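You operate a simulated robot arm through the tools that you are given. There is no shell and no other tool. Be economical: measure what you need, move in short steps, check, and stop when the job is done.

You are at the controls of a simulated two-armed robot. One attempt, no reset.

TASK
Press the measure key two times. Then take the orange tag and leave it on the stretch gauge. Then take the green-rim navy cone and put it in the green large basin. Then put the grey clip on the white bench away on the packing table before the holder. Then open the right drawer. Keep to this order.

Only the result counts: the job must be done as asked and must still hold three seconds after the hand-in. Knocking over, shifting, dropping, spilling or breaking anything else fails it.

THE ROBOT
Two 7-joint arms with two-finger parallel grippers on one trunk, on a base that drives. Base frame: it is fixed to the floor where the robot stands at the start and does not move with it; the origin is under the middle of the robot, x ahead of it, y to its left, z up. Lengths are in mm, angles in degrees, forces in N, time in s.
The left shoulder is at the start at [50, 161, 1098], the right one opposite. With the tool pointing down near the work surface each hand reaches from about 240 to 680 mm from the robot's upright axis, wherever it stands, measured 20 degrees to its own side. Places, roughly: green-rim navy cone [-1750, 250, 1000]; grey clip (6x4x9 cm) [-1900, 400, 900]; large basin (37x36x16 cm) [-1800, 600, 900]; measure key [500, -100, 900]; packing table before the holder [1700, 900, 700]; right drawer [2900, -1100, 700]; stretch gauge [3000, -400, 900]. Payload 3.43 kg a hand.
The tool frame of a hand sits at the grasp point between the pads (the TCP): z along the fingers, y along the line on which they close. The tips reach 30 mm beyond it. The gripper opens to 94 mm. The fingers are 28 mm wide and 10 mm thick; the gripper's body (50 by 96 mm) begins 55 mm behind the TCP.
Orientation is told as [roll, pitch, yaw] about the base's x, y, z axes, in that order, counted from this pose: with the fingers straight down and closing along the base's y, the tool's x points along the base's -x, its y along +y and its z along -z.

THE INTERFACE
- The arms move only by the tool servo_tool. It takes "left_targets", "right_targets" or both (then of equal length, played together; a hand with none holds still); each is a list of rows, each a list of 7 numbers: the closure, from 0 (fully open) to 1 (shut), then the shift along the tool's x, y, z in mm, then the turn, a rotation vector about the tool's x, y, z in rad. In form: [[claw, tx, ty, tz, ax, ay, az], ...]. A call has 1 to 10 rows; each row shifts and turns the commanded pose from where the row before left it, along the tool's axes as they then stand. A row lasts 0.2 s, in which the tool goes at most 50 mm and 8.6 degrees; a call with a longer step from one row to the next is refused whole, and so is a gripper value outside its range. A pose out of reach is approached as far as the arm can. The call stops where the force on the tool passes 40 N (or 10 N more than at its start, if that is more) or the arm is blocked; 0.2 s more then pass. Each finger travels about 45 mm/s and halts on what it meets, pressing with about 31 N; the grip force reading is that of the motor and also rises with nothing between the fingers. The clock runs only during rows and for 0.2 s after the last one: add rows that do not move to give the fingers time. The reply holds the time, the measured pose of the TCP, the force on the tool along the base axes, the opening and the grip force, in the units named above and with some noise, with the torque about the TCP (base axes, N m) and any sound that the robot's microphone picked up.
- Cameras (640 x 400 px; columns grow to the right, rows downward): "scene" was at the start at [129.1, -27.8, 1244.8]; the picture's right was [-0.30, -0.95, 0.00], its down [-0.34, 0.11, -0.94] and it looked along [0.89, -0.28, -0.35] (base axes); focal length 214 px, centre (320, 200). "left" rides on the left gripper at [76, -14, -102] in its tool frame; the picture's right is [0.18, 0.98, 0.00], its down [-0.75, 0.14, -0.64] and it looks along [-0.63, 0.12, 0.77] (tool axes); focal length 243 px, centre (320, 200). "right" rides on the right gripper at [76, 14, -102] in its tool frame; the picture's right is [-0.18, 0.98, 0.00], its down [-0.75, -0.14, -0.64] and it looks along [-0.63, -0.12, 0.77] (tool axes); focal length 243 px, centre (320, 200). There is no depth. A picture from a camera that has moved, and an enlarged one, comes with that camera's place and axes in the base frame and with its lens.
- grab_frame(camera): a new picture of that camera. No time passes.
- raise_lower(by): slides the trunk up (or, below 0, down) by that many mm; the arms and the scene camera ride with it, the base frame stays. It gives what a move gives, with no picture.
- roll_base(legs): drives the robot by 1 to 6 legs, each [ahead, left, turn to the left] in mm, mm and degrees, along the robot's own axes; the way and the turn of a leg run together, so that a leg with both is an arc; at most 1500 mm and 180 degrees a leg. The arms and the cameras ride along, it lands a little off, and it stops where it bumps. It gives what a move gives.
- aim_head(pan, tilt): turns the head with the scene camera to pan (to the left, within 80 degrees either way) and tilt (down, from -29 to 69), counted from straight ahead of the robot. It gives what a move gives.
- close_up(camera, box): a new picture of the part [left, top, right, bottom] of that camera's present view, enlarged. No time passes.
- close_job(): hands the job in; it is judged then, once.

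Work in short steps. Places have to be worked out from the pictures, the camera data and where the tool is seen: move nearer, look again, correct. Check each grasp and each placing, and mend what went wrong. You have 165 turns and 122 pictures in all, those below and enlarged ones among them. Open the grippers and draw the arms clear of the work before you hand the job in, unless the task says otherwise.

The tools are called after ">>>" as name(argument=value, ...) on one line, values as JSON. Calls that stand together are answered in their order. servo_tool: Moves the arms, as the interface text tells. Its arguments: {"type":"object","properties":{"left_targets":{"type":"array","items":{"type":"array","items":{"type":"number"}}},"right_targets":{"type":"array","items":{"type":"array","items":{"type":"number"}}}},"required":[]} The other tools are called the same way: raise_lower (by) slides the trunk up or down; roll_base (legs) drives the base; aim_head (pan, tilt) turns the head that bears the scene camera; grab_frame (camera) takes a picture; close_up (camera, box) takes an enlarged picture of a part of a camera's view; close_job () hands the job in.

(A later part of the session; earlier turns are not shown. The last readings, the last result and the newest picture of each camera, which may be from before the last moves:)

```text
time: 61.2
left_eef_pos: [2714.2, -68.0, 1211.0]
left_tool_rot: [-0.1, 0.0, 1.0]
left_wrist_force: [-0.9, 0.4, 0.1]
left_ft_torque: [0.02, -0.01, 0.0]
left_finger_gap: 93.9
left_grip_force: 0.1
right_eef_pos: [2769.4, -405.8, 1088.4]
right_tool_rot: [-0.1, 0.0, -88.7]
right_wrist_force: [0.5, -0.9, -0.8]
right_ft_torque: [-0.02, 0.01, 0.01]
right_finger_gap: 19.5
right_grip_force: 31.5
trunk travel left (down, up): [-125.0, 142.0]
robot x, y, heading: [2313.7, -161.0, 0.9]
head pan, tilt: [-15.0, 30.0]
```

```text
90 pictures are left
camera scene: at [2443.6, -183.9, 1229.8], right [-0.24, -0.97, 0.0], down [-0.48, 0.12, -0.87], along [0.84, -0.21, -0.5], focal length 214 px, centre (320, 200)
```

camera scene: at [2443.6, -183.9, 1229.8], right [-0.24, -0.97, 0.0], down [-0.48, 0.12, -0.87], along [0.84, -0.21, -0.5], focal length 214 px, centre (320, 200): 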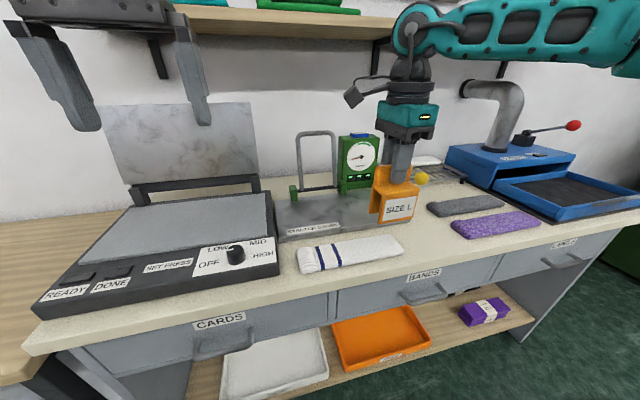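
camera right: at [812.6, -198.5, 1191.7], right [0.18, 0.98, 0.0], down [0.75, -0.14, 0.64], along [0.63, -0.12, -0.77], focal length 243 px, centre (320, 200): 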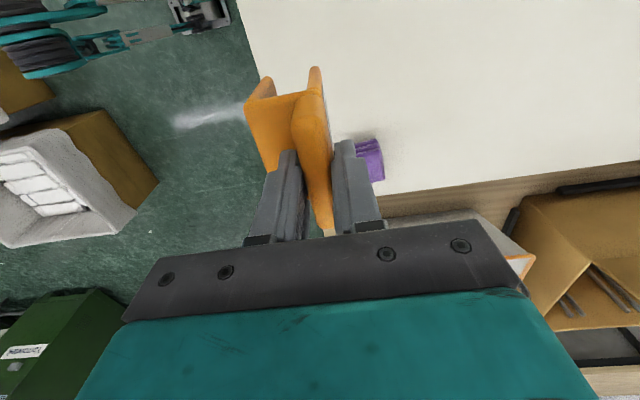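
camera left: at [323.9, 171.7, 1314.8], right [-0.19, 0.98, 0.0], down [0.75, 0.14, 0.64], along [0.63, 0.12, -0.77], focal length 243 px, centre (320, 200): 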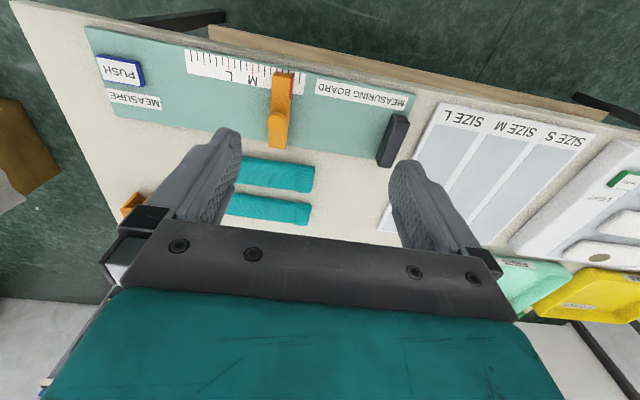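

The plate spans about x 2886–3080, y −190…−560. A comfortable drop point needs TCP x≈2965, so I'll creep the base 70 mm closer.

>>> roll_base(legs=[[70, 0, 0]])

>>> servo_tool(right_targets=[[1, 0, 40, 0, 0, 0, 0], [1, 5, 40, 0, 0, 0, 0], [1, 5, 40, 0, 0, 0, 0], [1, 0, 0, 30, 0, 0, 0], [1, 0, 0, 0, 0, 0, 0]])

>>> grab_frame(camera="scene")

>>> grab_frame(camera="right")

```text
time: 62.2
left_eef_pos: [2785.1, -68.6, 1211.1]
left_tool_rot: [0.0, -0.1, 0.9]
left_wrist_force: [0.0, -0.2, 0.2]
left_ft_torque: [0.0, 0.04, -0.01]
left_finger_gap: 94.0
left_grip_force: 0.0
right_eef_pos: [2840.0, -405.6, 1089.5]
right_tool_rot: [0.0, 0.0, -88.6]
right_wrist_force: [-0.2, 0.5, -0.3]
right_ft_torque: [0.03, 0.01, -0.02]
right_finger_gap: 19.3
right_grip_force: 30.8
trunk travel left (down, up): [-125.0, 142.0]
robot x, y, heading: [2382.0, -162.3, 0.6]
head pan, tilt: [-15.0, 30.0]
```

```text
time: 63.4
left_eef_pos: [2782.8, -66.4, 1211.8]
left_tool_rot: [0.1, -0.2, 0.9]
left_wrist_force: [0.9, -0.2, -0.1]
left_ft_torque: [0.01, -0.01, 0.02]
left_finger_gap: 94.0
left_grip_force: 0.0
right_eef_pos: [2936.2, -398.1, 1056.0]
right_tool_rot: [0.0, 0.0, -88.6]
right_wrist_force: [-0.4, 0.5, 0.4]
right_ft_torque: [-0.03, 0.0, 0.0]
right_finger_gap: 19.3
right_grip_force: 30.8
right hand out of reach, approached as far as the arm can: row 3
trunk travel left (down, up): [-125.0, 142.0]
robot x, y, heading: [2387.4, -161.1, 1.0]
head pan, tilt: [-15.0, 30.0]
```

```text
89 pictures are left
camera scene: at [2512.6, -182.8, 1229.8], right [-0.24, -0.97, 0.0], down [-0.48, 0.12, -0.87], along [0.84, -0.21, -0.5], focal length 214 px, centre (320, 200)
```

scene: 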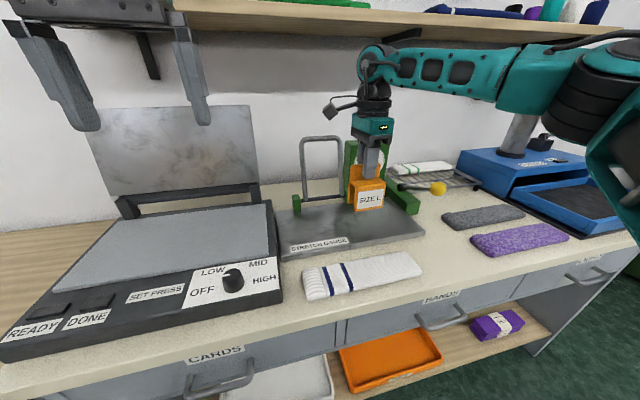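

```text
88 pictures are left
camera right: at [2947.7, -322.2, 1159.0], right [0.99, -0.16, 0.0], down [-0.12, -0.76, 0.64], along [-0.1, -0.63, -0.77], focal length 243 px, centre (320, 200)
```

right: 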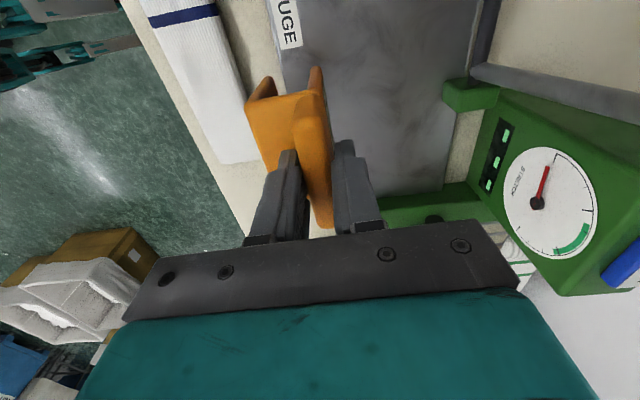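

Reach was limited at this height. I'll lower a bit and go further over the plate in small moves.

>>> servo_tool(right_targets=[[1, 0, 0, 25, 0, 0, 0], [1, 10, 0, 15, 0, 0, 0], [1, 10, 10, 0, 0, 0, 0], [1, 5, 10, 0, 0, 0, 0], [1, 0, 10, 0, 0, 0, 0], [1, 0, 0, 0, 0, 0, 0]])

>>> close_up(camera="scene", box=[270, 130, 450, 260])

>>> grab_frame(camera="right")

```text
time: 64.8
left_eef_pos: [2784.7, -68.1, 1212.7]
left_tool_rot: [0.0, 0.0, 0.9]
left_wrist_force: [-0.4, -0.1, -0.6]
left_ft_torque: [-0.02, 0.0, -0.02]
left_finger_gap: 94.0
left_grip_force: 0.1
right_eef_pos: [2942.3, -389.5, 1015.6]
right_tool_rot: [0.1, -0.1, -88.6]
right_wrist_force: [0.4, -0.1, -0.2]
right_ft_torque: [0.03, -0.02, -0.02]
right_finger_gap: 19.5
right_grip_force: 31.1
right hand out of reach, approached as far as the arm can: row 3, 4, 5
trunk travel left (down, up): [-125.0, 142.0]
robot x, y, heading: [2385.7, -159.6, 1.0]
head pan, tilt: [-15.0, 30.0]
```

```text
3.08 times, centred on (360, 195) of scene
camera zoom: at [2513.1, -183.0, 1229.8], right [-0.24, -0.97, 0.0], down [-0.48, 0.12, -0.87], along [0.84, -0.21, -0.5], focal length 660 px, centre (197, 215)
```

zoom: 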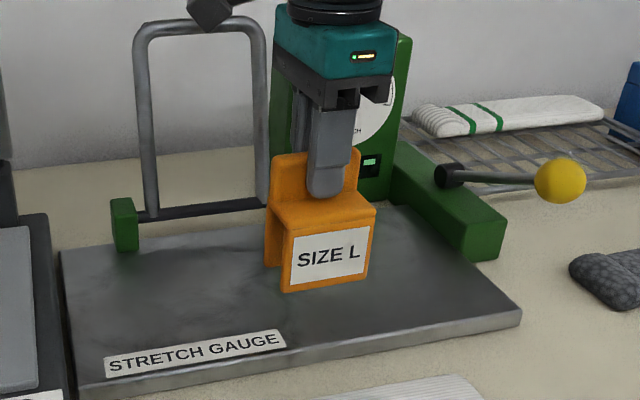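

```text
86 pictures are left
camera right: at [2954.0, -311.8, 1118.3], right [0.99, -0.16, 0.0], down [-0.12, -0.76, 0.64], along [-0.1, -0.63, -0.77], focal length 243 px, centre (320, 200)
```

right: 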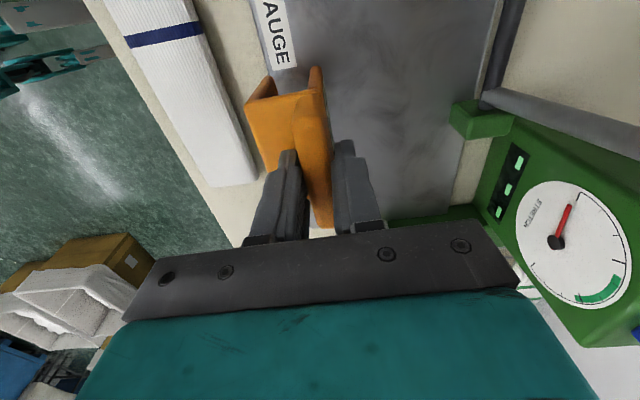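

The tag is over the front of the plate but needs ~25 mm more depth. Raising the trunk should flatten the arm and extend its reach at this height.

>>> raise_lower(by=100)

>>> servo_tool(right_targets=[[1, 0, 0, 35, 0, 0, 0], [1, 0, 0, 35, 0, 0, 0], [1, 0, 0, 30, 0, 0, 0], [1, 5, 10, 0, 0, 0, 0], [1, 5, 10, 0, 0, 0, 0], [1, 0, 10, 0, 0, 0, 0], [1, 0, 0, 0, 0, 0, 0]])

```text
time: 66.1
left_eef_pos: [2785.3, -66.7, 1310.1]
left_tool_rot: [-0.1, 0.0, 1.0]
left_wrist_force: [0.5, 0.5, -1.0]
left_ft_torque: [0.03, -0.01, -0.02]
left_finger_gap: 94.1
left_grip_force: 0.0
right_eef_pos: [2941.5, -388.5, 1115.3]
right_tool_rot: [0.1, 0.1, -88.6]
right_wrist_force: [1.1, 0.2, -1.3]
right_ft_torque: [0.01, 0.0, 0.02]
right_finger_gap: 19.4
right_grip_force: 31.1
trunk travel left (down, up): [-225.0, 42.0]
robot x, y, heading: [2385.8, -162.6, 0.9]
head pan, tilt: [-15.0, 30.0]
```

```text
time: 67.7
left_eef_pos: [2783.9, -65.5, 1311.1]
left_tool_rot: [0.0, 0.0, 0.9]
left_wrist_force: [0.2, -0.9, -1.5]
left_ft_torque: [-0.02, 0.03, -0.01]
left_finger_gap: 93.8
left_grip_force: 0.0
right_eef_pos: [2935.9, -397.7, 1025.9]
right_tool_rot: [0.2, 0.1, -88.7]
right_wrist_force: [0.7, 1.2, 0.2]
right_ft_torque: [0.03, 0.01, -0.02]
right_finger_gap: 19.3
right_grip_force: 31.4
right hand out of reach, approached as far as the arm can: row 2, 3, 4, 5, 6
trunk travel left (down, up): [-225.0, 42.0]
robot x, y, heading: [2383.0, -161.1, 1.0]
head pan, tilt: [-15.0, 30.0]
```

Wrong direction; reach got worse. I'll raise the hand and lower the trunk instead.

>>> servo_tool(right_targets=[[1, 0, -5, -45, 0, 0, 0], [1, 0, 0, -45, 0, 0, 0], [1, 0, 0, -45, 0, 0, 0], [1, 0, 0, -45, 0, 0, 0], [1, 0, 0, -20, 0, 0, 0], [1, 0, 0, 0, 0, 0, 0]])

>>> raise_lower(by=-180)

>>> servo_tool(right_targets=[[1, 5, 10, 0, 0, 0, 0], [1, 5, 10, 0, 0, 0, 0], [1, 0, 10, 0, 0, 0, 0], [1, 0, 10, 0, 0, 0, 0], [1, 0, 0, 0, 0, 0, 0]])

```text
time: 69.1
left_eef_pos: [2783.1, -67.3, 1311.0]
left_tool_rot: [0.0, 0.1, 0.9]
left_wrist_force: [-0.3, 0.4, 0.2]
left_ft_torque: [0.01, 0.01, 0.02]
left_finger_gap: 94.0
left_grip_force: 0.1
right_eef_pos: [2927.3, -414.5, 1224.5]
right_tool_rot: [0.0, 0.1, -88.6]
right_wrist_force: [0.2, 0.3, -0.5]
right_ft_torque: [0.0, 0.02, 0.02]
right_finger_gap: 19.5
right_grip_force: 30.8
right hand out of reach, approached as far as the arm can: row 5
trunk travel left (down, up): [-225.0, 42.0]
robot x, y, heading: [2385.8, -161.4, 1.0]
head pan, tilt: [-15.0, 30.0]
```

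```text
time: 71.1
left_eef_pos: [2784.3, -65.5, 1130.6]
left_tool_rot: [0.0, -0.1, 0.9]
left_wrist_force: [0.4, 0.8, -0.5]
left_ft_torque: [0.0, -0.02, 0.03]
left_finger_gap: 93.9
left_grip_force: 0.1
right_eef_pos: [2926.4, -414.9, 1044.9]
right_tool_rot: [0.0, -0.1, -88.6]
right_wrist_force: [-0.5, -0.5, -0.7]
right_ft_torque: [0.02, -0.02, 0.02]
right_finger_gap: 19.6
right_grip_force: 31.1
trunk travel left (down, up): [-45.0, 222.0]
robot x, y, heading: [2386.0, -163.1, 1.1]
head pan, tilt: [-15.0, 30.0]
```

```text
time: 72.3
left_eef_pos: [2782.7, -67.5, 1131.6]
left_tool_rot: [0.0, 0.1, 0.9]
left_wrist_force: [0.7, 0.4, -0.2]
left_ft_torque: [-0.01, 0.01, 0.0]
left_finger_gap: 93.8
left_grip_force: 0.1
right_eef_pos: [2931.6, -412.1, 1042.3]
right_tool_rot: [0.2, 0.1, -88.6]
right_wrist_force: [0.3, 0.7, -1.3]
right_ft_torque: [0.0, -0.01, -0.01]
right_finger_gap: 19.6
right_grip_force: 31.4
right hand out of reach, approached as far as the arm can: row 1, 2, 3, 4
trunk travel left (down, up): [-45.0, 222.0]
robot x, y, heading: [2386.8, -162.8, 0.9]
head pan, tilt: [-15.0, 30.0]
```

Reach with this wrist turn is the limit. I'll swing the wrist back to its natural yaw (tag lengthwise along x), which also needs less reach.

>>> servo_tool(right_targets=[[1, 0, -3, 0, 0, 0, -0.145], [1, 0, 0, 0, 0, 0, -0.145], [1, 0, 0, 0, 0, 0, -0.145], [1, 0, 0, 0, 0, 0, -0.145], [1, 0, 0, 0, 0, 0, -0.145], [1, 0, 0, 0, 0, 0, -0.145], [1, 0, 0, 0, 0, 0, -0.145], [1, 0, 0, 0, 0, 0, -0.145], [1, 0, 0, 0, 0, 0, -0.145], [1, 0, 0, 0, 0, 0, -0.145]])

>>> servo_tool(right_targets=[[1, 0, 0, 0, 0, 0, -0.1], [1, -10, 0, 0, 0, 0, 0], [1, -10, 10, 0, 0, 0, 0], [1, -10, 10, 0, 0, 0, 0], [1, 0, 0, 0, 0, 0, 0]])

>>> close_up(camera="scene", box=[240, 100, 480, 260])

```text
time: 74.5
left_eef_pos: [2783.8, -67.9, 1132.9]
left_tool_rot: [-0.1, 0.0, 0.9]
left_wrist_force: [0.2, -0.8, -0.3]
left_ft_torque: [-0.02, 0.01, 0.0]
left_finger_gap: 93.9
left_grip_force: 0.1
right_eef_pos: [2929.3, -413.9, 1040.2]
right_tool_rot: [0.0, -0.1, -5.4]
right_wrist_force: [0.7, 0.5, -0.3]
right_ft_torque: [0.04, -0.02, 0.0]
right_finger_gap: 19.6
right_grip_force: 31.0
trunk travel left (down, up): [-45.0, 222.0]
robot x, y, heading: [2384.5, -158.9, 0.7]
head pan, tilt: [-15.0, 30.0]
```

```text
time: 75.7
left_eef_pos: [2783.5, -66.9, 1131.1]
left_tool_rot: [0.0, 0.0, 0.9]
left_wrist_force: [-1.0, 0.1, -0.6]
left_ft_torque: [0.02, -0.01, -0.04]
left_finger_gap: 94.3
left_grip_force: 0.1
right_eef_pos: [2928.8, -403.7, 1031.8]
right_tool_rot: [0.2, -0.1, 0.3]
right_wrist_force: [1.1, 0.1, -0.4]
right_ft_torque: [0.02, 0.02, 0.0]
right_finger_gap: 19.4
right_grip_force: 30.7
right hand out of reach, approached as far as the arm can: row 2, 3, 4
trunk travel left (down, up): [-45.0, 222.0]
robot x, y, heading: [2383.9, -159.1, 0.9]
head pan, tilt: [-15.0, 30.0]
```

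```text
2.50 times, centred on (360, 180) of scene
camera zoom: at [2513.1, -183.0, 1149.8], right [-0.24, -0.97, 0.0], down [-0.48, 0.12, -0.87], along [0.84, -0.21, -0.5], focal length 536 px, centre (220, 250)
```

zoom: 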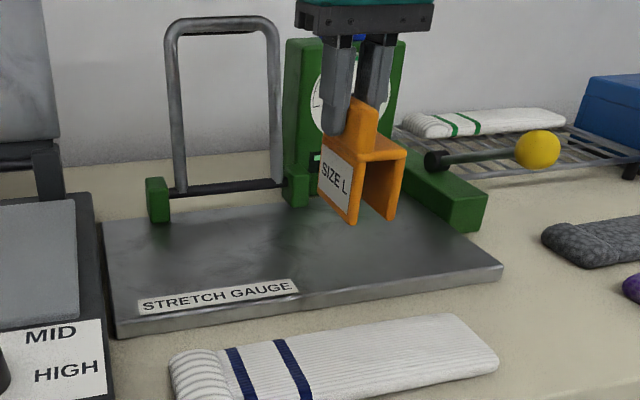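

Arm length is the limit, so I'll creep the base another 40 mm ahead.

>>> roll_base(legs=[[40, 0, 0]])

>>> grab_frame(camera="right")

>>> close_up(camera="scene", box=[240, 100, 480, 260])

```text
time: 76.6
left_eef_pos: [2823.8, -67.2, 1131.3]
left_tool_rot: [0.1, 0.0, 0.8]
left_wrist_force: [0.0, -0.6, 0.6]
left_ft_torque: [0.0, 0.01, 0.01]
left_finger_gap: 94.2
left_grip_force: 0.1
right_eef_pos: [2970.6, -402.3, 1032.1]
right_tool_rot: [0.1, -0.1, 0.3]
right_wrist_force: [0.3, 0.0, -0.1]
right_ft_torque: [0.01, 0.02, -0.01]
right_finger_gap: 19.4
right_grip_force: 31.2
trunk travel left (down, up): [-45.0, 222.0]
robot x, y, heading: [2427.0, -160.3, 1.0]
head pan, tilt: [-15.0, 30.0]
```

```text
84 pictures are left
camera right: at [2893.1, -388.8, 1134.7], right [0.18, 0.98, 0.0], down [0.75, -0.14, 0.64], along [0.63, -0.12, -0.77], focal length 243 px, centre (320, 200)
```

right: 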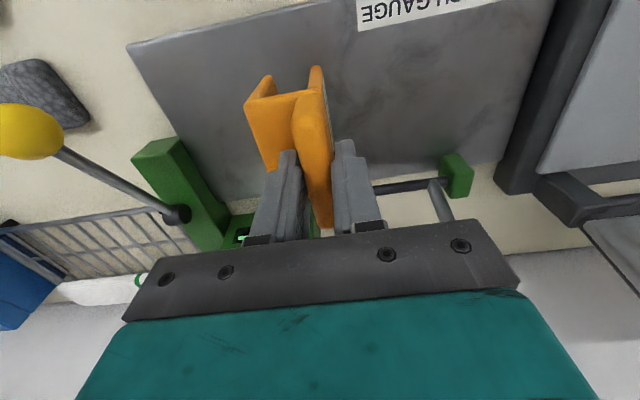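

```text
2.50 times, centred on (360, 180) of scene
camera zoom: at [2553.6, -182.4, 1149.7], right [-0.24, -0.97, 0.0], down [-0.49, 0.12, -0.87], along [0.84, -0.21, -0.5], focal length 536 px, centre (220, 250)
```

zoom: 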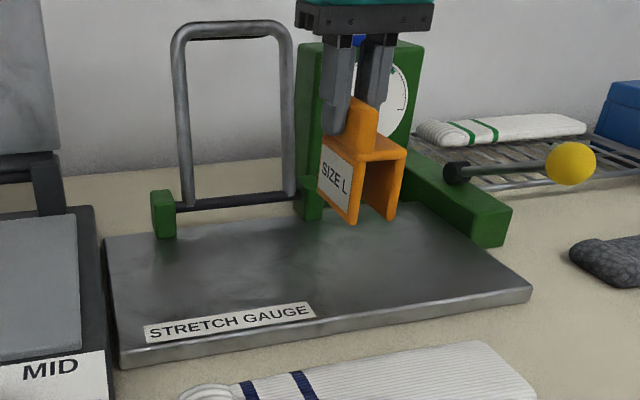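

Now the tag is well over the plate. I'll back off slightly from the dial and descend to just above the plate, then feel for contact.

>>> servo_tool(right_targets=[[1, 15, 8, 15, 0, 0, 0], [1, 0, 0, 15, 0, 0, 0], [1, 0, 0, 12, 0, 0, 0], [1, 0, 0, 5, 0, 0, 0], [1, 0, 0, 4, 0, 0, 0], [1, 0, 0, 0, 0, 0, 0]])

>>> close_up(camera="scene", box=[260, 120, 440, 240])

```text
time: 78.0
left_eef_pos: [2823.3, -66.6, 1130.7]
left_tool_rot: [0.0, -0.2, 0.9]
left_wrist_force: [0.4, -0.2, 0.2]
left_ft_torque: [0.01, 0.01, 0.0]
left_finger_gap: 93.9
left_grip_force: 0.1
right_eef_pos: [2954.7, -394.1, 980.8]
right_tool_rot: [0.1, -0.3, 0.2]
right_wrist_force: [0.5, 0.4, -1.2]
right_ft_torque: [0.01, -0.02, -0.01]
right_finger_gap: 19.3
right_grip_force: 31.1
trunk travel left (down, up): [-45.0, 222.0]
robot x, y, heading: [2426.7, -157.2, 0.9]
head pan, tilt: [-15.0, 30.0]
```

```text
3.33 times, centred on (350, 180) of scene
camera zoom: at [2553.2, -182.4, 1149.8], right [-0.24, -0.97, 0.0], down [-0.48, 0.12, -0.87], along [0.84, -0.21, -0.5], focal length 715 px, centre (220, 267)
```

zoom: 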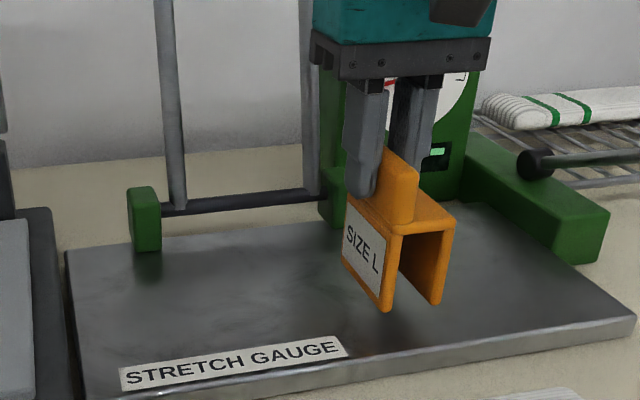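

Close above the plate. Descending in 3 mm steps to feel contact.

>>> servo_tool(right_targets=[[1, 0, 0, 3, 0, 0, 0], [1, 0, 0, 3, 0, 0, 0], [1, 0, 0, 3, 0, 0, 0], [1, 0, 0, 2, 0, 0, 0]])

>>> close_up(camera="scene", box=[260, 120, 440, 240])

```text
time: 79.0
left_eef_pos: [2825.5, -66.5, 1131.9]
left_tool_rot: [0.0, -0.1, 0.8]
left_wrist_force: [0.3, -0.2, 0.4]
left_ft_torque: [0.01, 0.0, -0.03]
left_finger_gap: 94.0
left_grip_force: 0.0
right_eef_pos: [2954.7, -394.2, 971.1]
right_tool_rot: [0.1, -0.1, 0.1]
right_wrist_force: [0.0, -0.7, 0.0]
right_ft_torque: [0.01, 0.03, 0.02]
right_finger_gap: 19.3
right_grip_force: 30.7
trunk travel left (down, up): [-45.0, 222.0]
robot x, y, heading: [2426.6, -163.7, 1.1]
head pan, tilt: [-15.0, 30.0]
```

```text
3.33 times, centred on (350, 180) of scene
camera zoom: at [2553.2, -182.4, 1149.8], right [-0.24, -0.97, 0.0], down [-0.48, 0.12, -0.87], along [0.84, -0.21, -0.5], focal length 715 px, centre (220, 267)
```

zoom: 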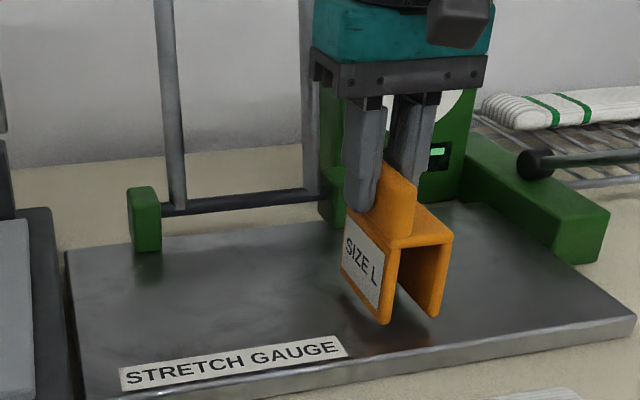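

>>> servo_tool(right_targets=[[1, 0, 0, 3, 0, 0, 0], [1, 0, 0, 3, 0, 0, 0], [1, 0, 0, 2, 0, 0, 0], [1, 0, 0, 2, 0, 0, 0]])

>>> close_up(camera="scene", box=[260, 120, 440, 240])

```text
time: 80.0
left_eef_pos: [2823.9, -66.8, 1131.7]
left_tool_rot: [-0.1, 0.0, 1.0]
left_wrist_force: [0.3, -0.1, 1.0]
left_ft_torque: [0.05, -0.01, -0.01]
left_finger_gap: 94.1
left_grip_force: 0.1
right_eef_pos: [2955.0, -393.9, 963.0]
right_tool_rot: [0.0, -0.4, 0.1]
right_wrist_force: [0.0, 0.5, 11.9]
right_ft_torque: [-0.11, 0.55, 0.0]
right_finger_gap: 19.6
right_grip_force: 30.9
trunk travel left (down, up): [-45.0, 222.0]
robot x, y, heading: [2427.8, -163.1, 1.0]
head pan, tilt: [-15.0, 30.0]
```

```text
3.33 times, centred on (350, 180) of scene
camera zoom: at [2552.2, -182.0, 1150.2], right [-0.24, -0.97, 0.0], down [-0.48, 0.12, -0.87], along [0.84, -0.21, -0.5], focal length 715 px, centre (220, 267)
```

zoom: 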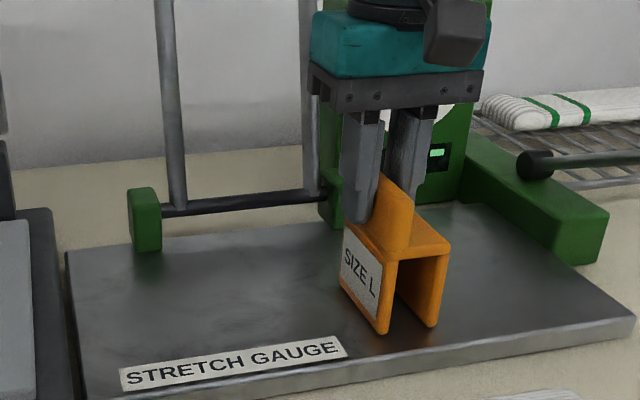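

Contact with 12 N. Release and lift straight up.

>>> servo_tool(right_targets=[[1, 0, 0, -1, 0, 0, 0], [0.6, 0, 0, 0, 0, 0, 0], [0.6, 0, 0, 0, 0, 0, 0], [0.6, 0, 0, 0, 0, 0, 0], [0.6, 0, 0, -30, 0, 0, 0], [0.6, 0, 0, -45, 0, 0, 0], [0.6, 0, 0, -45, 0, 0, 0], [0.6, 0, 0, -40, 0, 0, 0], [0.6, 0, 0, 0, 0, 0, 0]])

>>> grab_frame(camera="scene")

```text
time: 82.0
left_eef_pos: [2823.4, -65.8, 1130.0]
left_tool_rot: [0.0, -0.1, 0.9]
left_wrist_force: [-0.3, 0.0, -1.0]
left_ft_torque: [0.0, 0.02, 0.0]
left_finger_gap: 94.1
left_grip_force: 0.1
right_eef_pos: [2932.0, -407.9, 1109.3]
right_tool_rot: [0.1, -0.3, 0.1]
right_wrist_force: [0.0, 0.3, -0.6]
right_ft_torque: [-0.01, -0.03, 0.02]
right_finger_gap: 37.7
right_grip_force: 0.0
right hand out of reach, approached as far as the arm can: row 7, 8
trunk travel left (down, up): [-45.0, 222.0]
robot x, y, heading: [2422.4, -158.8, 1.0]
head pan, tilt: [-15.0, 30.0]
```

```text
79 pictures are left
camera scene: at [2553.0, -182.3, 1149.8], right [-0.24, -0.97, 0.0], down [-0.48, 0.12, -0.87], along [0.84, -0.21, -0.5], focal length 214 px, centre (320, 200)
```

scene: 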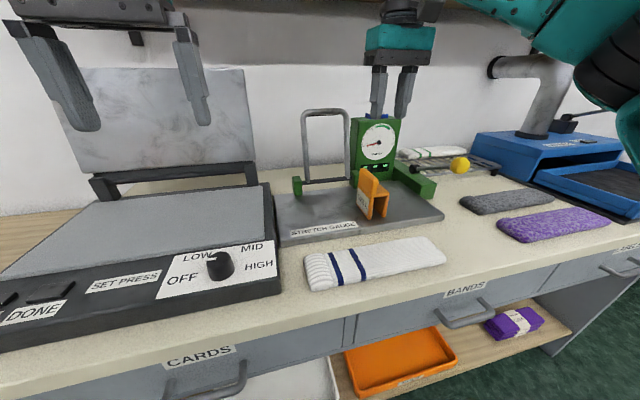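

The tag stands on the gauge plate, released. Next the cone, at the far opposite end. I'll restore trunk height, then drive back out, turn around, and travel along the known-clear aisle.

>>> raise_lower(by=80)

>>> roll_base(legs=[[-150, -550, 0], [-475, -120, 0], [0, 0, 179], [1500, 0, 0], [300, 0, 0]])

>>> aim_head(pan=-25, tilt=15)

>>> grab_frame(camera="scene")

```text
time: 83.2
left_eef_pos: [2823.4, -66.3, 1210.7]
left_tool_rot: [0.0, 0.0, 0.9]
left_wrist_force: [0.2, 0.3, -0.2]
left_ft_torque: [0.03, -0.01, 0.01]
left_finger_gap: 94.0
left_grip_force: 0.0
right_eef_pos: [2931.0, -408.2, 1188.9]
right_tool_rot: [0.1, -0.2, 0.3]
right_wrist_force: [-0.3, 0.1, -0.7]
right_ft_torque: [0.0, 0.0, -0.02]
right_finger_gap: 37.6
right_grip_force: 0.1
trunk travel left (down, up): [-125.0, 142.0]
robot x, y, heading: [2422.0, -160.8, 1.0]
head pan, tilt: [-15.0, 30.0]
```

```text
time: 104.8
left_eef_pos: [-385.5, -810.0, 1210.4]
left_tool_rot: [-0.1, 0.0, 176.1]
left_wrist_force: [-0.2, -0.8, -0.8]
left_ft_torque: [0.01, -0.01, 0.01]
left_finger_gap: 94.2
left_grip_force: 0.0
right_eef_pos: [-465.2, -462.0, 1188.1]
right_tool_rot: [0.2, -0.3, 175.4]
right_wrist_force: [-0.3, -0.5, -0.4]
right_ft_torque: [-0.02, 0.0, -0.01]
right_finger_gap: 37.4
right_grip_force: 0.0
trunk travel left (down, up): [-125.0, 142.0]
robot x, y, heading: [18.6, -749.5, 176.1]
head pan, tilt: [-15.0, 30.0]
```

```text
time: 105.6
left_eef_pos: [-384.7, -811.2, 1211.2]
left_tool_rot: [0.1, -0.1, 176.2]
left_wrist_force: [-0.4, 0.4, 0.4]
left_ft_torque: [-0.01, 0.01, -0.02]
left_finger_gap: 94.2
left_grip_force: 0.1
right_eef_pos: [-464.5, -462.7, 1188.9]
right_tool_rot: [0.1, -0.3, 175.3]
right_wrist_force: [0.3, 1.1, -0.1]
right_ft_torque: [0.02, -0.02, 0.0]
right_finger_gap: 37.8
right_grip_force: 0.0
trunk travel left (down, up): [-125.0, 142.0]
robot x, y, heading: [18.8, -746.1, 175.8]
head pan, tilt: [-25.0, 15.0]
```

```text
78 pictures are left
camera scene: at [-101.2, -701.5, 1253.9], right [0.48, 0.88, 0.0], down [0.23, -0.13, -0.97], along [-0.85, 0.47, -0.26], focal length 214 px, centre (320, 200)
```

scene: 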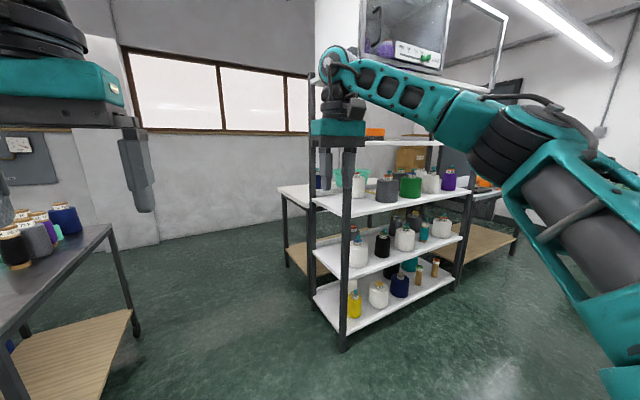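

The yarn rack occupies about x −1430…−960, y −40…1120, with a white bench behind it. A cart stands along y<−1250. I'll drive down the corridor between them and look at the bench from its near end.

>>> roll_base(legs=[[0, 0, 4], [1450, -70, 0]])

>>> aim_head(pan=-45, tilt=18)

>>> grab_frame(camera="scene")

```text
time: 113.3
left_eef_pos: [-1841.9, -753.9, 1210.9]
left_tool_rot: [0.1, 0.0, 179.4]
left_wrist_force: [-0.5, 0.3, 1.2]
left_ft_torque: [0.03, -0.03, -0.01]
left_finger_gap: 94.1
left_grip_force: 0.0
right_eef_pos: [-1939.8, -409.7, 1188.3]
right_tool_rot: [0.1, -0.3, 178.6]
right_wrist_force: [0.5, -0.5, -1.0]
right_ft_torque: [0.01, -0.02, -0.02]
right_finger_gap: 37.7
right_grip_force: 0.0
trunk travel left (down, up): [-125.0, 142.0]
robot x, y, heading: [-1440.0, -673.9, 179.1]
head pan, tilt: [-25.0, 15.0]
```

```text
time: 114.2
left_eef_pos: [-1841.5, -751.9, 1210.9]
left_tool_rot: [0.0, -0.2, 179.3]
left_wrist_force: [0.3, 0.1, -0.4]
left_ft_torque: [0.01, 0.01, -0.02]
left_finger_gap: 94.2
left_grip_force: 0.0
right_eef_pos: [-1940.7, -409.2, 1188.6]
right_tool_rot: [0.1, -0.3, 178.7]
right_wrist_force: [0.0, -0.3, -0.3]
right_ft_torque: [0.04, 0.03, -0.02]
right_finger_gap: 37.4
right_grip_force: 0.1
trunk travel left (down, up): [-125.0, 142.0]
robot x, y, heading: [-1441.3, -666.7, 179.1]
head pan, tilt: [-45.0, 18.0]
```

```text
77 pictures are left
camera scene: at [-1545.8, -602.4, 1249.1], right [0.72, 0.7, 0.0], down [0.22, -0.22, -0.95], along [-0.66, 0.68, -0.31], focal length 214 px, centre (320, 200)
```

scene: 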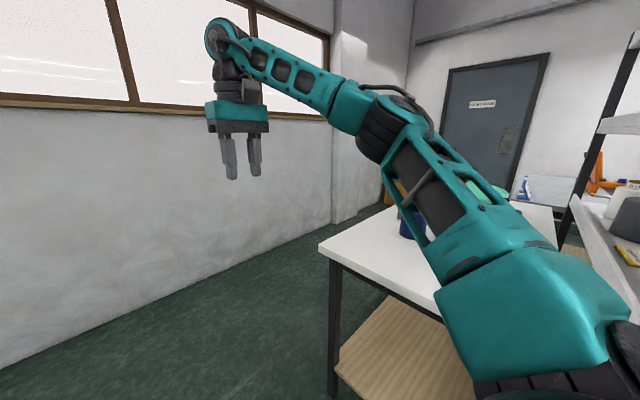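

The white bench's free side is at x≈−2040, with a ~1.3 m aisle to the wall beyond it. I'll go round into that aisle and face the bench.

>>> roll_base(legs=[[1200, 0, 0], [0, 0, -179]])

>>> aim_head(pan=35, tilt=20)

>>> grab_frame(camera="scene")

```text
time: 127.5
left_eef_pos: [-2260.1, -551.3, 1210.5]
left_tool_rot: [0.0, -0.1, 2.4]
left_wrist_force: [-0.7, -0.3, -0.9]
left_ft_torque: [-0.01, -0.03, -0.04]
left_finger_gap: 93.8
left_grip_force: 0.0
right_eef_pos: [-2142.9, -889.0, 1189.2]
right_tool_rot: [0.0, -0.3, 1.5]
right_wrist_force: [0.7, 0.4, -0.7]
right_ft_torque: [0.0, 0.0, -0.03]
right_finger_gap: 37.6
right_grip_force: 0.0
trunk travel left (down, up): [-125.0, 142.0]
robot x, y, heading: [-2656.4, -655.7, 2.4]
head pan, tilt: [-45.0, 18.0]
```

```text
time: 129.1
left_eef_pos: [-2259.9, -551.6, 1210.8]
left_tool_rot: [0.0, 0.0, 2.3]
left_wrist_force: [-0.4, -0.5, 0.1]
left_ft_torque: [0.02, 0.01, 0.02]
left_finger_gap: 94.2
left_grip_force: 0.1
right_eef_pos: [-2143.7, -888.5, 1189.1]
right_tool_rot: [0.1, -0.3, 1.5]
right_wrist_force: [0.0, 0.0, 1.2]
right_ft_torque: [-0.03, 0.01, 0.0]
right_finger_gap: 37.6
right_grip_force: 0.1
trunk travel left (down, up): [-125.0, 142.0]
robot x, y, heading: [-2656.9, -656.2, 2.0]
head pan, tilt: [35.0, 20.0]
```

```text
76 pictures are left
camera scene: at [-2542.0, -597.3, 1245.8], right [0.6, -0.8, 0.0], down [-0.27, -0.21, -0.94], along [0.75, 0.57, -0.34], focal length 214 px, centre (320, 200)
```

scene: 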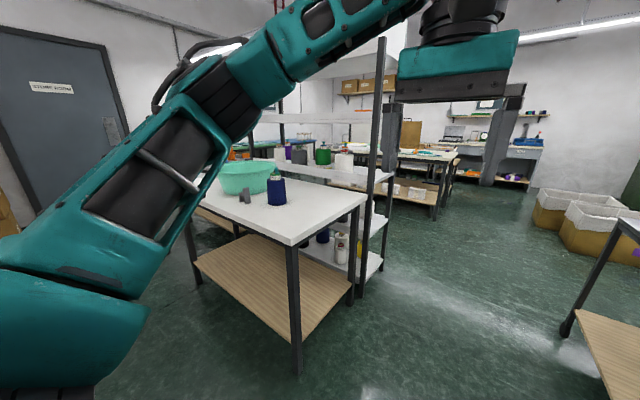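

I can see the green basin, navy cone and grey clip on the bench. I'll slide left to face them.

>>> roll_base(legs=[[0, 950, -2]])

>>> aim_head(pan=0, tilt=28)

>>> grab_frame(camera="scene")

```text
time: 134.1
left_eef_pos: [-2284.5, 392.1, 1211.4]
left_tool_rot: [0.0, 0.0, 1.1]
left_wrist_force: [0.0, 0.1, 0.6]
left_ft_torque: [0.05, 0.02, 0.02]
left_finger_gap: 94.1
left_grip_force: 0.0
right_eef_pos: [-2176.1, 50.9, 1189.1]
right_tool_rot: [0.0, -0.3, 0.5]
right_wrist_force: [0.2, 0.4, -0.4]
right_ft_torque: [0.0, 0.02, 0.04]
right_finger_gap: 37.6
right_grip_force: 0.0
trunk travel left (down, up): [-125.0, 142.0]
robot x, y, heading: [-2683.4, 296.7, 1.2]
head pan, tilt: [35.0, 20.0]
```

```text
time: 135.1
left_eef_pos: [-2285.0, 391.7, 1210.2]
left_tool_rot: [0.0, -0.1, 1.0]
left_wrist_force: [0.1, -0.3, 0.3]
left_ft_torque: [-0.02, -0.01, 0.01]
left_finger_gap: 93.9
left_grip_force: 0.1
right_eef_pos: [-2174.3, 50.9, 1190.1]
right_tool_rot: [0.2, -0.3, 0.4]
right_wrist_force: [-0.1, 0.5, -0.2]
right_ft_torque: [-0.02, -0.02, 0.04]
right_finger_gap: 37.8
right_grip_force: 0.1
trunk travel left (down, up): [-125.0, 142.0]
robot x, y, heading: [-2686.2, 295.1, 1.0]
head pan, tilt: [0.0, 28.0]
```

```text
75 pictures are left
camera scene: at [-2552.0, 298.4, 1233.0], right [0.02, -1.0, 0.0], down [-0.47, -0.01, -0.88], along [0.88, 0.02, -0.47], focal length 214 px, centre (320, 200)
```

scene: 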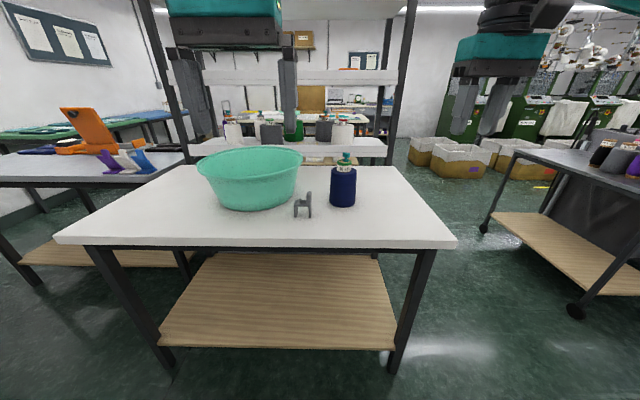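

>>> close_up(camera="scene", box=[190, 140, 380, 250])

```text
3.37 times, centred on (285, 195) of scene
camera zoom: at [-2552.0, 298.4, 1233.0], right [0.02, -1.0, 0.0], down [-0.47, -0.01, -0.88], along [0.88, 0.02, -0.47], focal length 722 px, centre (438, 217)
```

zoom: 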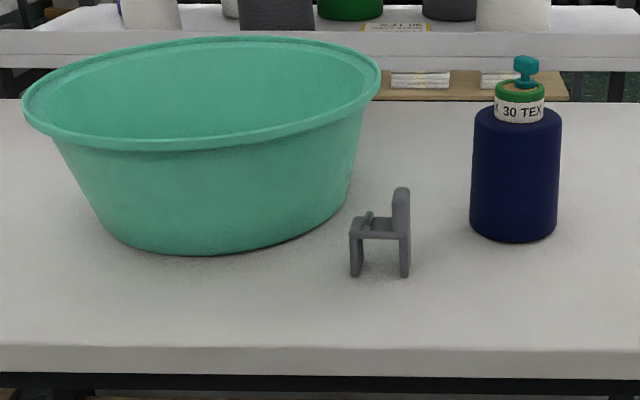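

The navy cone with the green rim stands near [−1840,230]; its body (~100 mm) is too wide for the gripper, but the collar under the rim (~56 mm, z≈973–1003) suits. The basin centres near [−1855,555]. I'll position the base so the cone is at the left arm's side.

>>> roll_base(legs=[[0, -300, -1], [330, 0, 0]])

>>> aim_head(pan=20, tilt=28)

>>> close_up(camera="scene", box=[200, 100, 460, 262])

>>> grab_frame(camera="left")

```text
time: 138.9
left_eef_pos: [-1949.0, 83.0, 1210.6]
left_tool_rot: [0.0, -0.1, -0.5]
left_wrist_force: [0.0, 0.0, -0.6]
left_ft_torque: [-0.02, -0.03, 0.0]
left_finger_gap: 94.0
left_grip_force: 0.1
right_eef_pos: [-1847.6, -259.0, 1189.4]
right_tool_rot: [0.1, -0.3, -1.1]
right_wrist_force: [0.4, 0.0, -0.6]
right_ft_torque: [0.03, 0.03, 0.02]
right_finger_gap: 37.7
right_grip_force: 0.0
trunk travel left (down, up): [-125.0, 142.0]
robot x, y, heading: [-2351.0, -3.3, -0.6]
head pan, tilt: [0.0, 28.0]
```

```text
time: 139.7
left_eef_pos: [-1949.1, 83.0, 1211.5]
left_tool_rot: [-0.1, -0.2, -0.4]
left_wrist_force: [-0.5, 0.1, -0.2]
left_ft_torque: [0.0, 0.0, -0.03]
left_finger_gap: 93.9
left_grip_force: 0.0
right_eef_pos: [-1848.1, -259.8, 1188.5]
right_tool_rot: [0.0, -0.3, -1.1]
right_wrist_force: [0.8, 0.3, 0.3]
right_ft_torque: [0.01, 0.0, 0.02]
right_finger_gap: 37.7
right_grip_force: 0.0
trunk travel left (down, up): [-125.0, 142.0]
robot x, y, heading: [-2348.5, -1.0, -0.8]
head pan, tilt: [20.0, 28.0]
```

```text
2.46 times, centred on (330, 181) of scene
camera zoom: at [-2223.2, 27.7, 1232.9], right [0.33, -0.94, 0.0], down [-0.44, -0.16, -0.88], along [0.83, 0.3, -0.47], focal length 528 px, centre (295, 247)
```

zoom: 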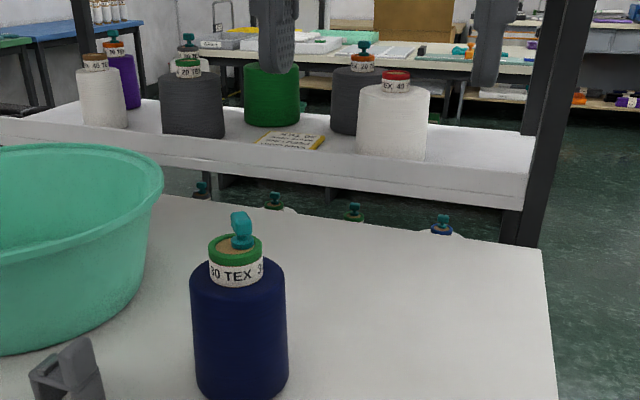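

```text
72 pictures are left
camera left: at [-2024.8, 68.8, 1314.7], right [-0.18, 0.98, 0.0], down [0.75, 0.14, 0.64], along [0.63, 0.11, -0.77], focal length 243 px, centre (320, 200)
```

left: 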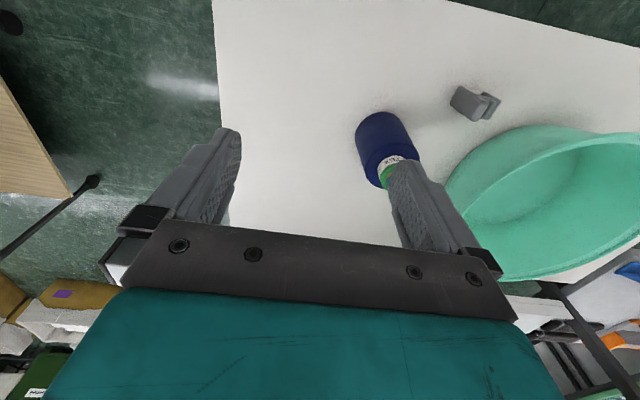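

Both views agree: cone axis at about [−1841,220]. I'll bring the left hand above it, stopping above its knob.

>>> servo_tool(left_targets=[[0, -27, 34, 0, 0, 0, 0], [0, -27, 34, 0, 0, 0, 0], [0, -27, 34, 0, 0, 0, 0], [0, -27, 35, 0, 0, 0, 0], [0, 0, 0, 45, 0, 0, 0], [0, 0, 0, 45, 0, 0, 0], [0, 0, 0, 35, 0, 0, 0], [0, 0, 0, 0, 0, 0, 0]])

>>> grab_frame(camera="left")

>>> close_up(camera="scene", box=[200, 120, 400, 262])

```text
time: 141.5
left_eef_pos: [-1840.9, 218.1, 1085.5]
left_tool_rot: [0.0, -0.1, -0.3]
left_wrist_force: [-0.2, 0.1, 0.3]
left_ft_torque: [-0.01, 0.01, 0.02]
left_finger_gap: 93.9
left_grip_force: 0.0
right_eef_pos: [-1848.1, -259.4, 1189.1]
right_tool_rot: [0.1, -0.2, -1.1]
right_wrist_force: [0.4, 0.6, -1.1]
right_ft_torque: [-0.02, -0.02, 0.0]
right_finger_gap: 37.6
right_grip_force: 0.1
trunk travel left (down, up): [-125.0, 142.0]
robot x, y, heading: [-2351.1, -0.7, -0.6]
head pan, tilt: [20.0, 28.0]
```

```text
71 pictures are left
camera left: at [-1915.5, 204.4, 1188.6], right [-0.18, 0.98, 0.0], down [0.75, 0.14, 0.64], along [0.63, 0.11, -0.77], focal length 243 px, centre (320, 200)
```

left: 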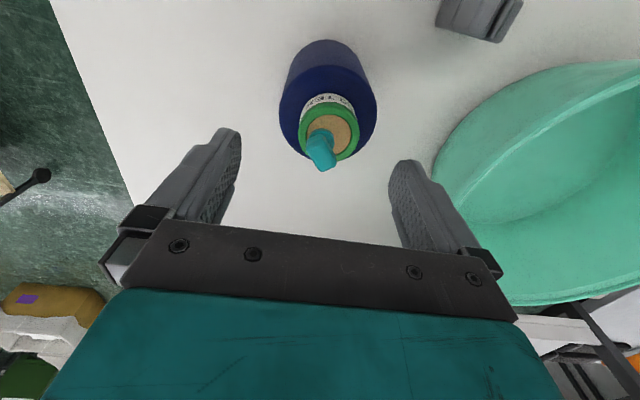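

```text
2.82 times, centred on (300, 191) of scene
camera zoom: at [-2223.4, 27.7, 1233.0], right [0.34, -0.94, 0.0], down [-0.44, -0.16, -0.88], along [0.83, 0.3, -0.47], focal length 604 px, centre (376, 225)
```

zoom: 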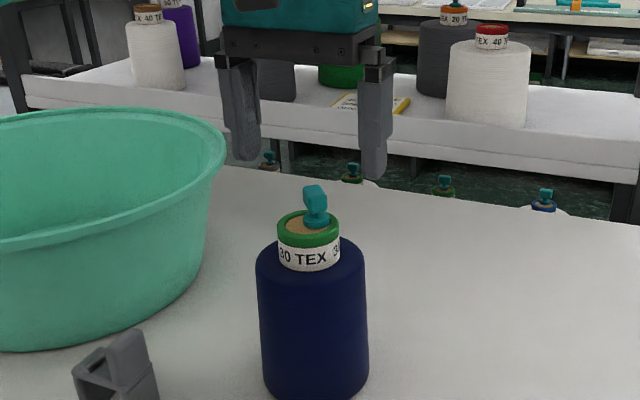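

Rim top centre is at about [−1835,227,1003]. I'll correct, descend to TCP z≈1012 (finger tips just above the cone shoulder).

>>> servo_tool(left_targets=[[0, -6, 9, 0, 0, 0, 0], [0, 0, 0, 30, 0, 0, 0], [0, 0, 0, 30, 0, 0, 0], [0, 0, 0, 12, 0, 0, 0], [0, 0, 0, 0, 0, 0, 0]])

>>> grab_frame(camera="left")

>>> close_up(camera="scene", box=[240, 140, 360, 262])

```text
time: 142.7
left_eef_pos: [-1832.2, 226.0, 1014.3]
left_tool_rot: [0.0, -0.1, -0.4]
left_wrist_force: [0.8, -0.4, 1.0]
left_ft_torque: [0.05, 0.0, -0.03]
left_finger_gap: 94.1
left_grip_force: 0.0
right_eef_pos: [-1848.2, -260.6, 1188.6]
right_tool_rot: [0.1, -0.2, -1.2]
right_wrist_force: [-0.2, -0.5, 0.9]
right_ft_torque: [0.02, 0.01, 0.0]
right_finger_gap: 37.5
right_grip_force: 0.2
trunk travel left (down, up): [-125.0, 142.0]
robot x, y, heading: [-2351.5, -3.0, -0.5]
head pan, tilt: [20.0, 28.0]
```

```text
69 pictures are left
camera left: at [-1909.2, 212.5, 1117.9], right [-0.18, 0.98, 0.0], down [0.75, 0.14, 0.64], along [0.63, 0.11, -0.77], focal length 243 px, centre (320, 200)
```

left: 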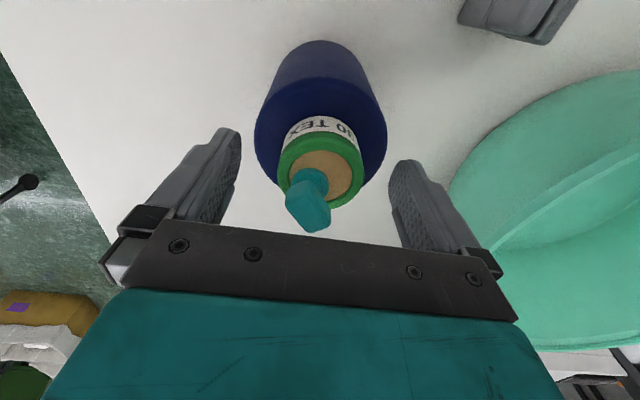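

```text
3.28 times, centred on (300, 201) of scene
camera zoom: at [-2223.3, 27.7, 1232.9], right [0.34, -0.94, 0.0], down [-0.44, -0.16, -0.88], along [0.83, 0.3, -0.47], focal length 703 px, centre (386, 197)
```

zoom: 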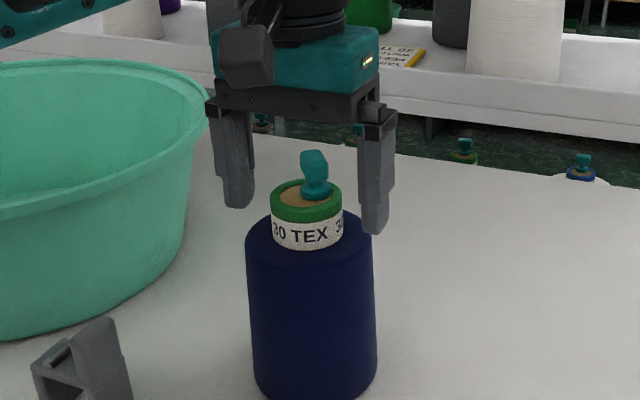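

Centred within a few mm. Small correction, 4 mm down, then close.

>>> servo_tool(left_targets=[[0, 4, 0, 4, 0, 0, 0], [0.3, 0, 0, 0, 0, 0, 0], [0.6, 0, 0, 0, 0, 0, 0], [1, 0, 0, 0, 0, 0, 0], [1, 0, 0, 0, 0, 0, 0], [1, 0, 0, 0, 0, 0, 0], [1, 0, 0, 0, 0, 0, 0]])

>>> close_up(camera="scene", box=[240, 140, 360, 262])

```text
time: 144.3
left_eef_pos: [-1837.6, 227.9, 1009.6]
left_tool_rot: [0.0, -0.2, -0.4]
left_wrist_force: [0.1, 0.5, -0.2]
left_ft_torque: [0.3, -0.07, 0.08]
left_finger_gap: 48.9
left_grip_force: 30.6
right_eef_pos: [-1848.8, -261.3, 1187.7]
right_tool_rot: [0.1, -0.4, -1.0]
right_wrist_force: [-0.3, -0.1, -0.4]
right_ft_torque: [-0.01, 0.01, 0.0]
right_finger_gap: 37.5
right_grip_force: 0.1
trunk travel left (down, up): [-125.0, 142.0]
robot x, y, heading: [-2348.0, -0.7, -0.5]
head pan, tilt: [20.0, 28.0]
```

```text
3.28 times, centred on (300, 201) of scene
camera zoom: at [-2223.3, 27.9, 1232.9], right [0.34, -0.94, 0.0], down [-0.44, -0.16, -0.88], along [0.83, 0.3, -0.47], focal length 703 px, centre (386, 197)
```

zoom: 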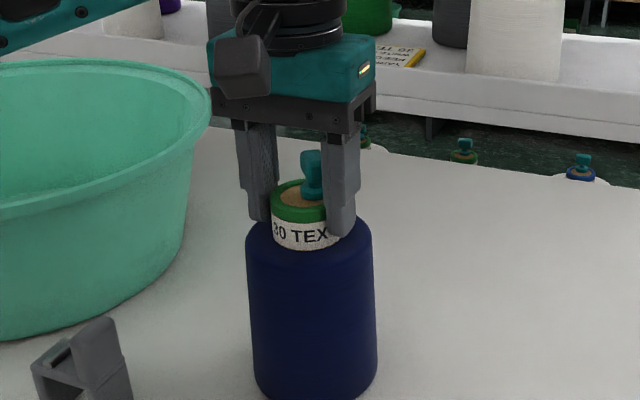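

Gripped at 48.9 mm on the collar. Lift gently.

>>> servo_tool(left_targets=[[1, 0, 0, -10, 0, 0, 0], [1, 0, 0, -25, 0, 0, 0], [1, 0, 0, -35, 0, 0, 0], [1, 0, 0, -35, 0, 0, 0], [1, 4, 0, -35, 0, 0, 0], [1, 4, 0, -35, 0, 0, 0], [1, 4, 0, -35, 0, 0, 0], [1, 4, 0, -25, 0, 0, 0], [1, 0, 0, 0, 0, 0, 0]])

>>> aim_head(pan=35, tilt=22)

>>> grab_frame(camera="scene")

```text
time: 146.3
left_eef_pos: [-1852.6, 228.5, 1245.4]
left_tool_rot: [0.1, -0.1, -0.4]
left_wrist_force: [0.9, -0.9, -2.7]
left_ft_torque: [-0.01, 0.01, 0.0]
left_finger_gap: 48.9
left_grip_force: 30.6
right_eef_pos: [-1848.4, -260.6, 1189.3]
right_tool_rot: [0.1, -0.3, -1.1]
right_wrist_force: [-0.5, -0.2, -0.6]
right_ft_torque: [0.02, -0.02, 0.0]
right_finger_gap: 37.7
right_grip_force: 0.0
trunk travel left (down, up): [-125.0, 142.0]
robot x, y, heading: [-2350.4, -1.8, -0.3]
head pan, tilt: [20.0, 28.0]
```

```text
time: 147.1
left_eef_pos: [-1852.7, 229.7, 1244.5]
left_tool_rot: [0.0, -0.1, -0.5]
left_wrist_force: [-0.3, -1.0, -3.6]
left_ft_torque: [0.02, 0.03, -0.02]
left_finger_gap: 48.7
left_grip_force: 30.9
right_eef_pos: [-1847.5, -261.5, 1188.9]
right_tool_rot: [0.1, -0.4, -1.2]
right_wrist_force: [0.4, -1.1, 0.6]
right_ft_torque: [0.02, -0.01, -0.01]
right_finger_gap: 37.6
right_grip_force: 0.0
trunk travel left (down, up): [-125.0, 142.0]
robot x, y, heading: [-2348.9, -3.2, -0.5]
head pan, tilt: [35.0, 22.0]
```

```text
66 pictures are left
camera scene: at [-2232.5, 49.9, 1242.5], right [0.57, -0.82, 0.0], down [-0.31, -0.21, -0.93], along [0.76, 0.53, -0.38], focal length 214 px, centre (320, 200)
```

scene: 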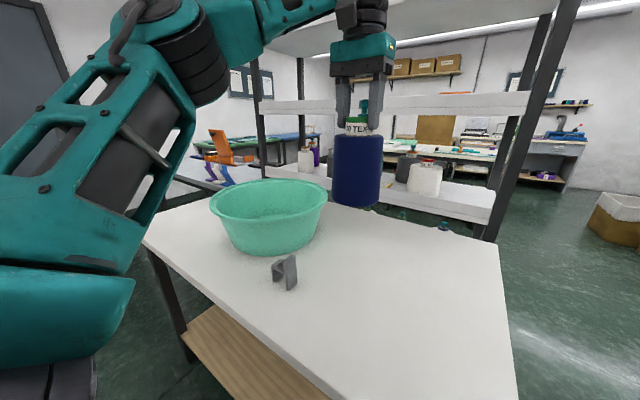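

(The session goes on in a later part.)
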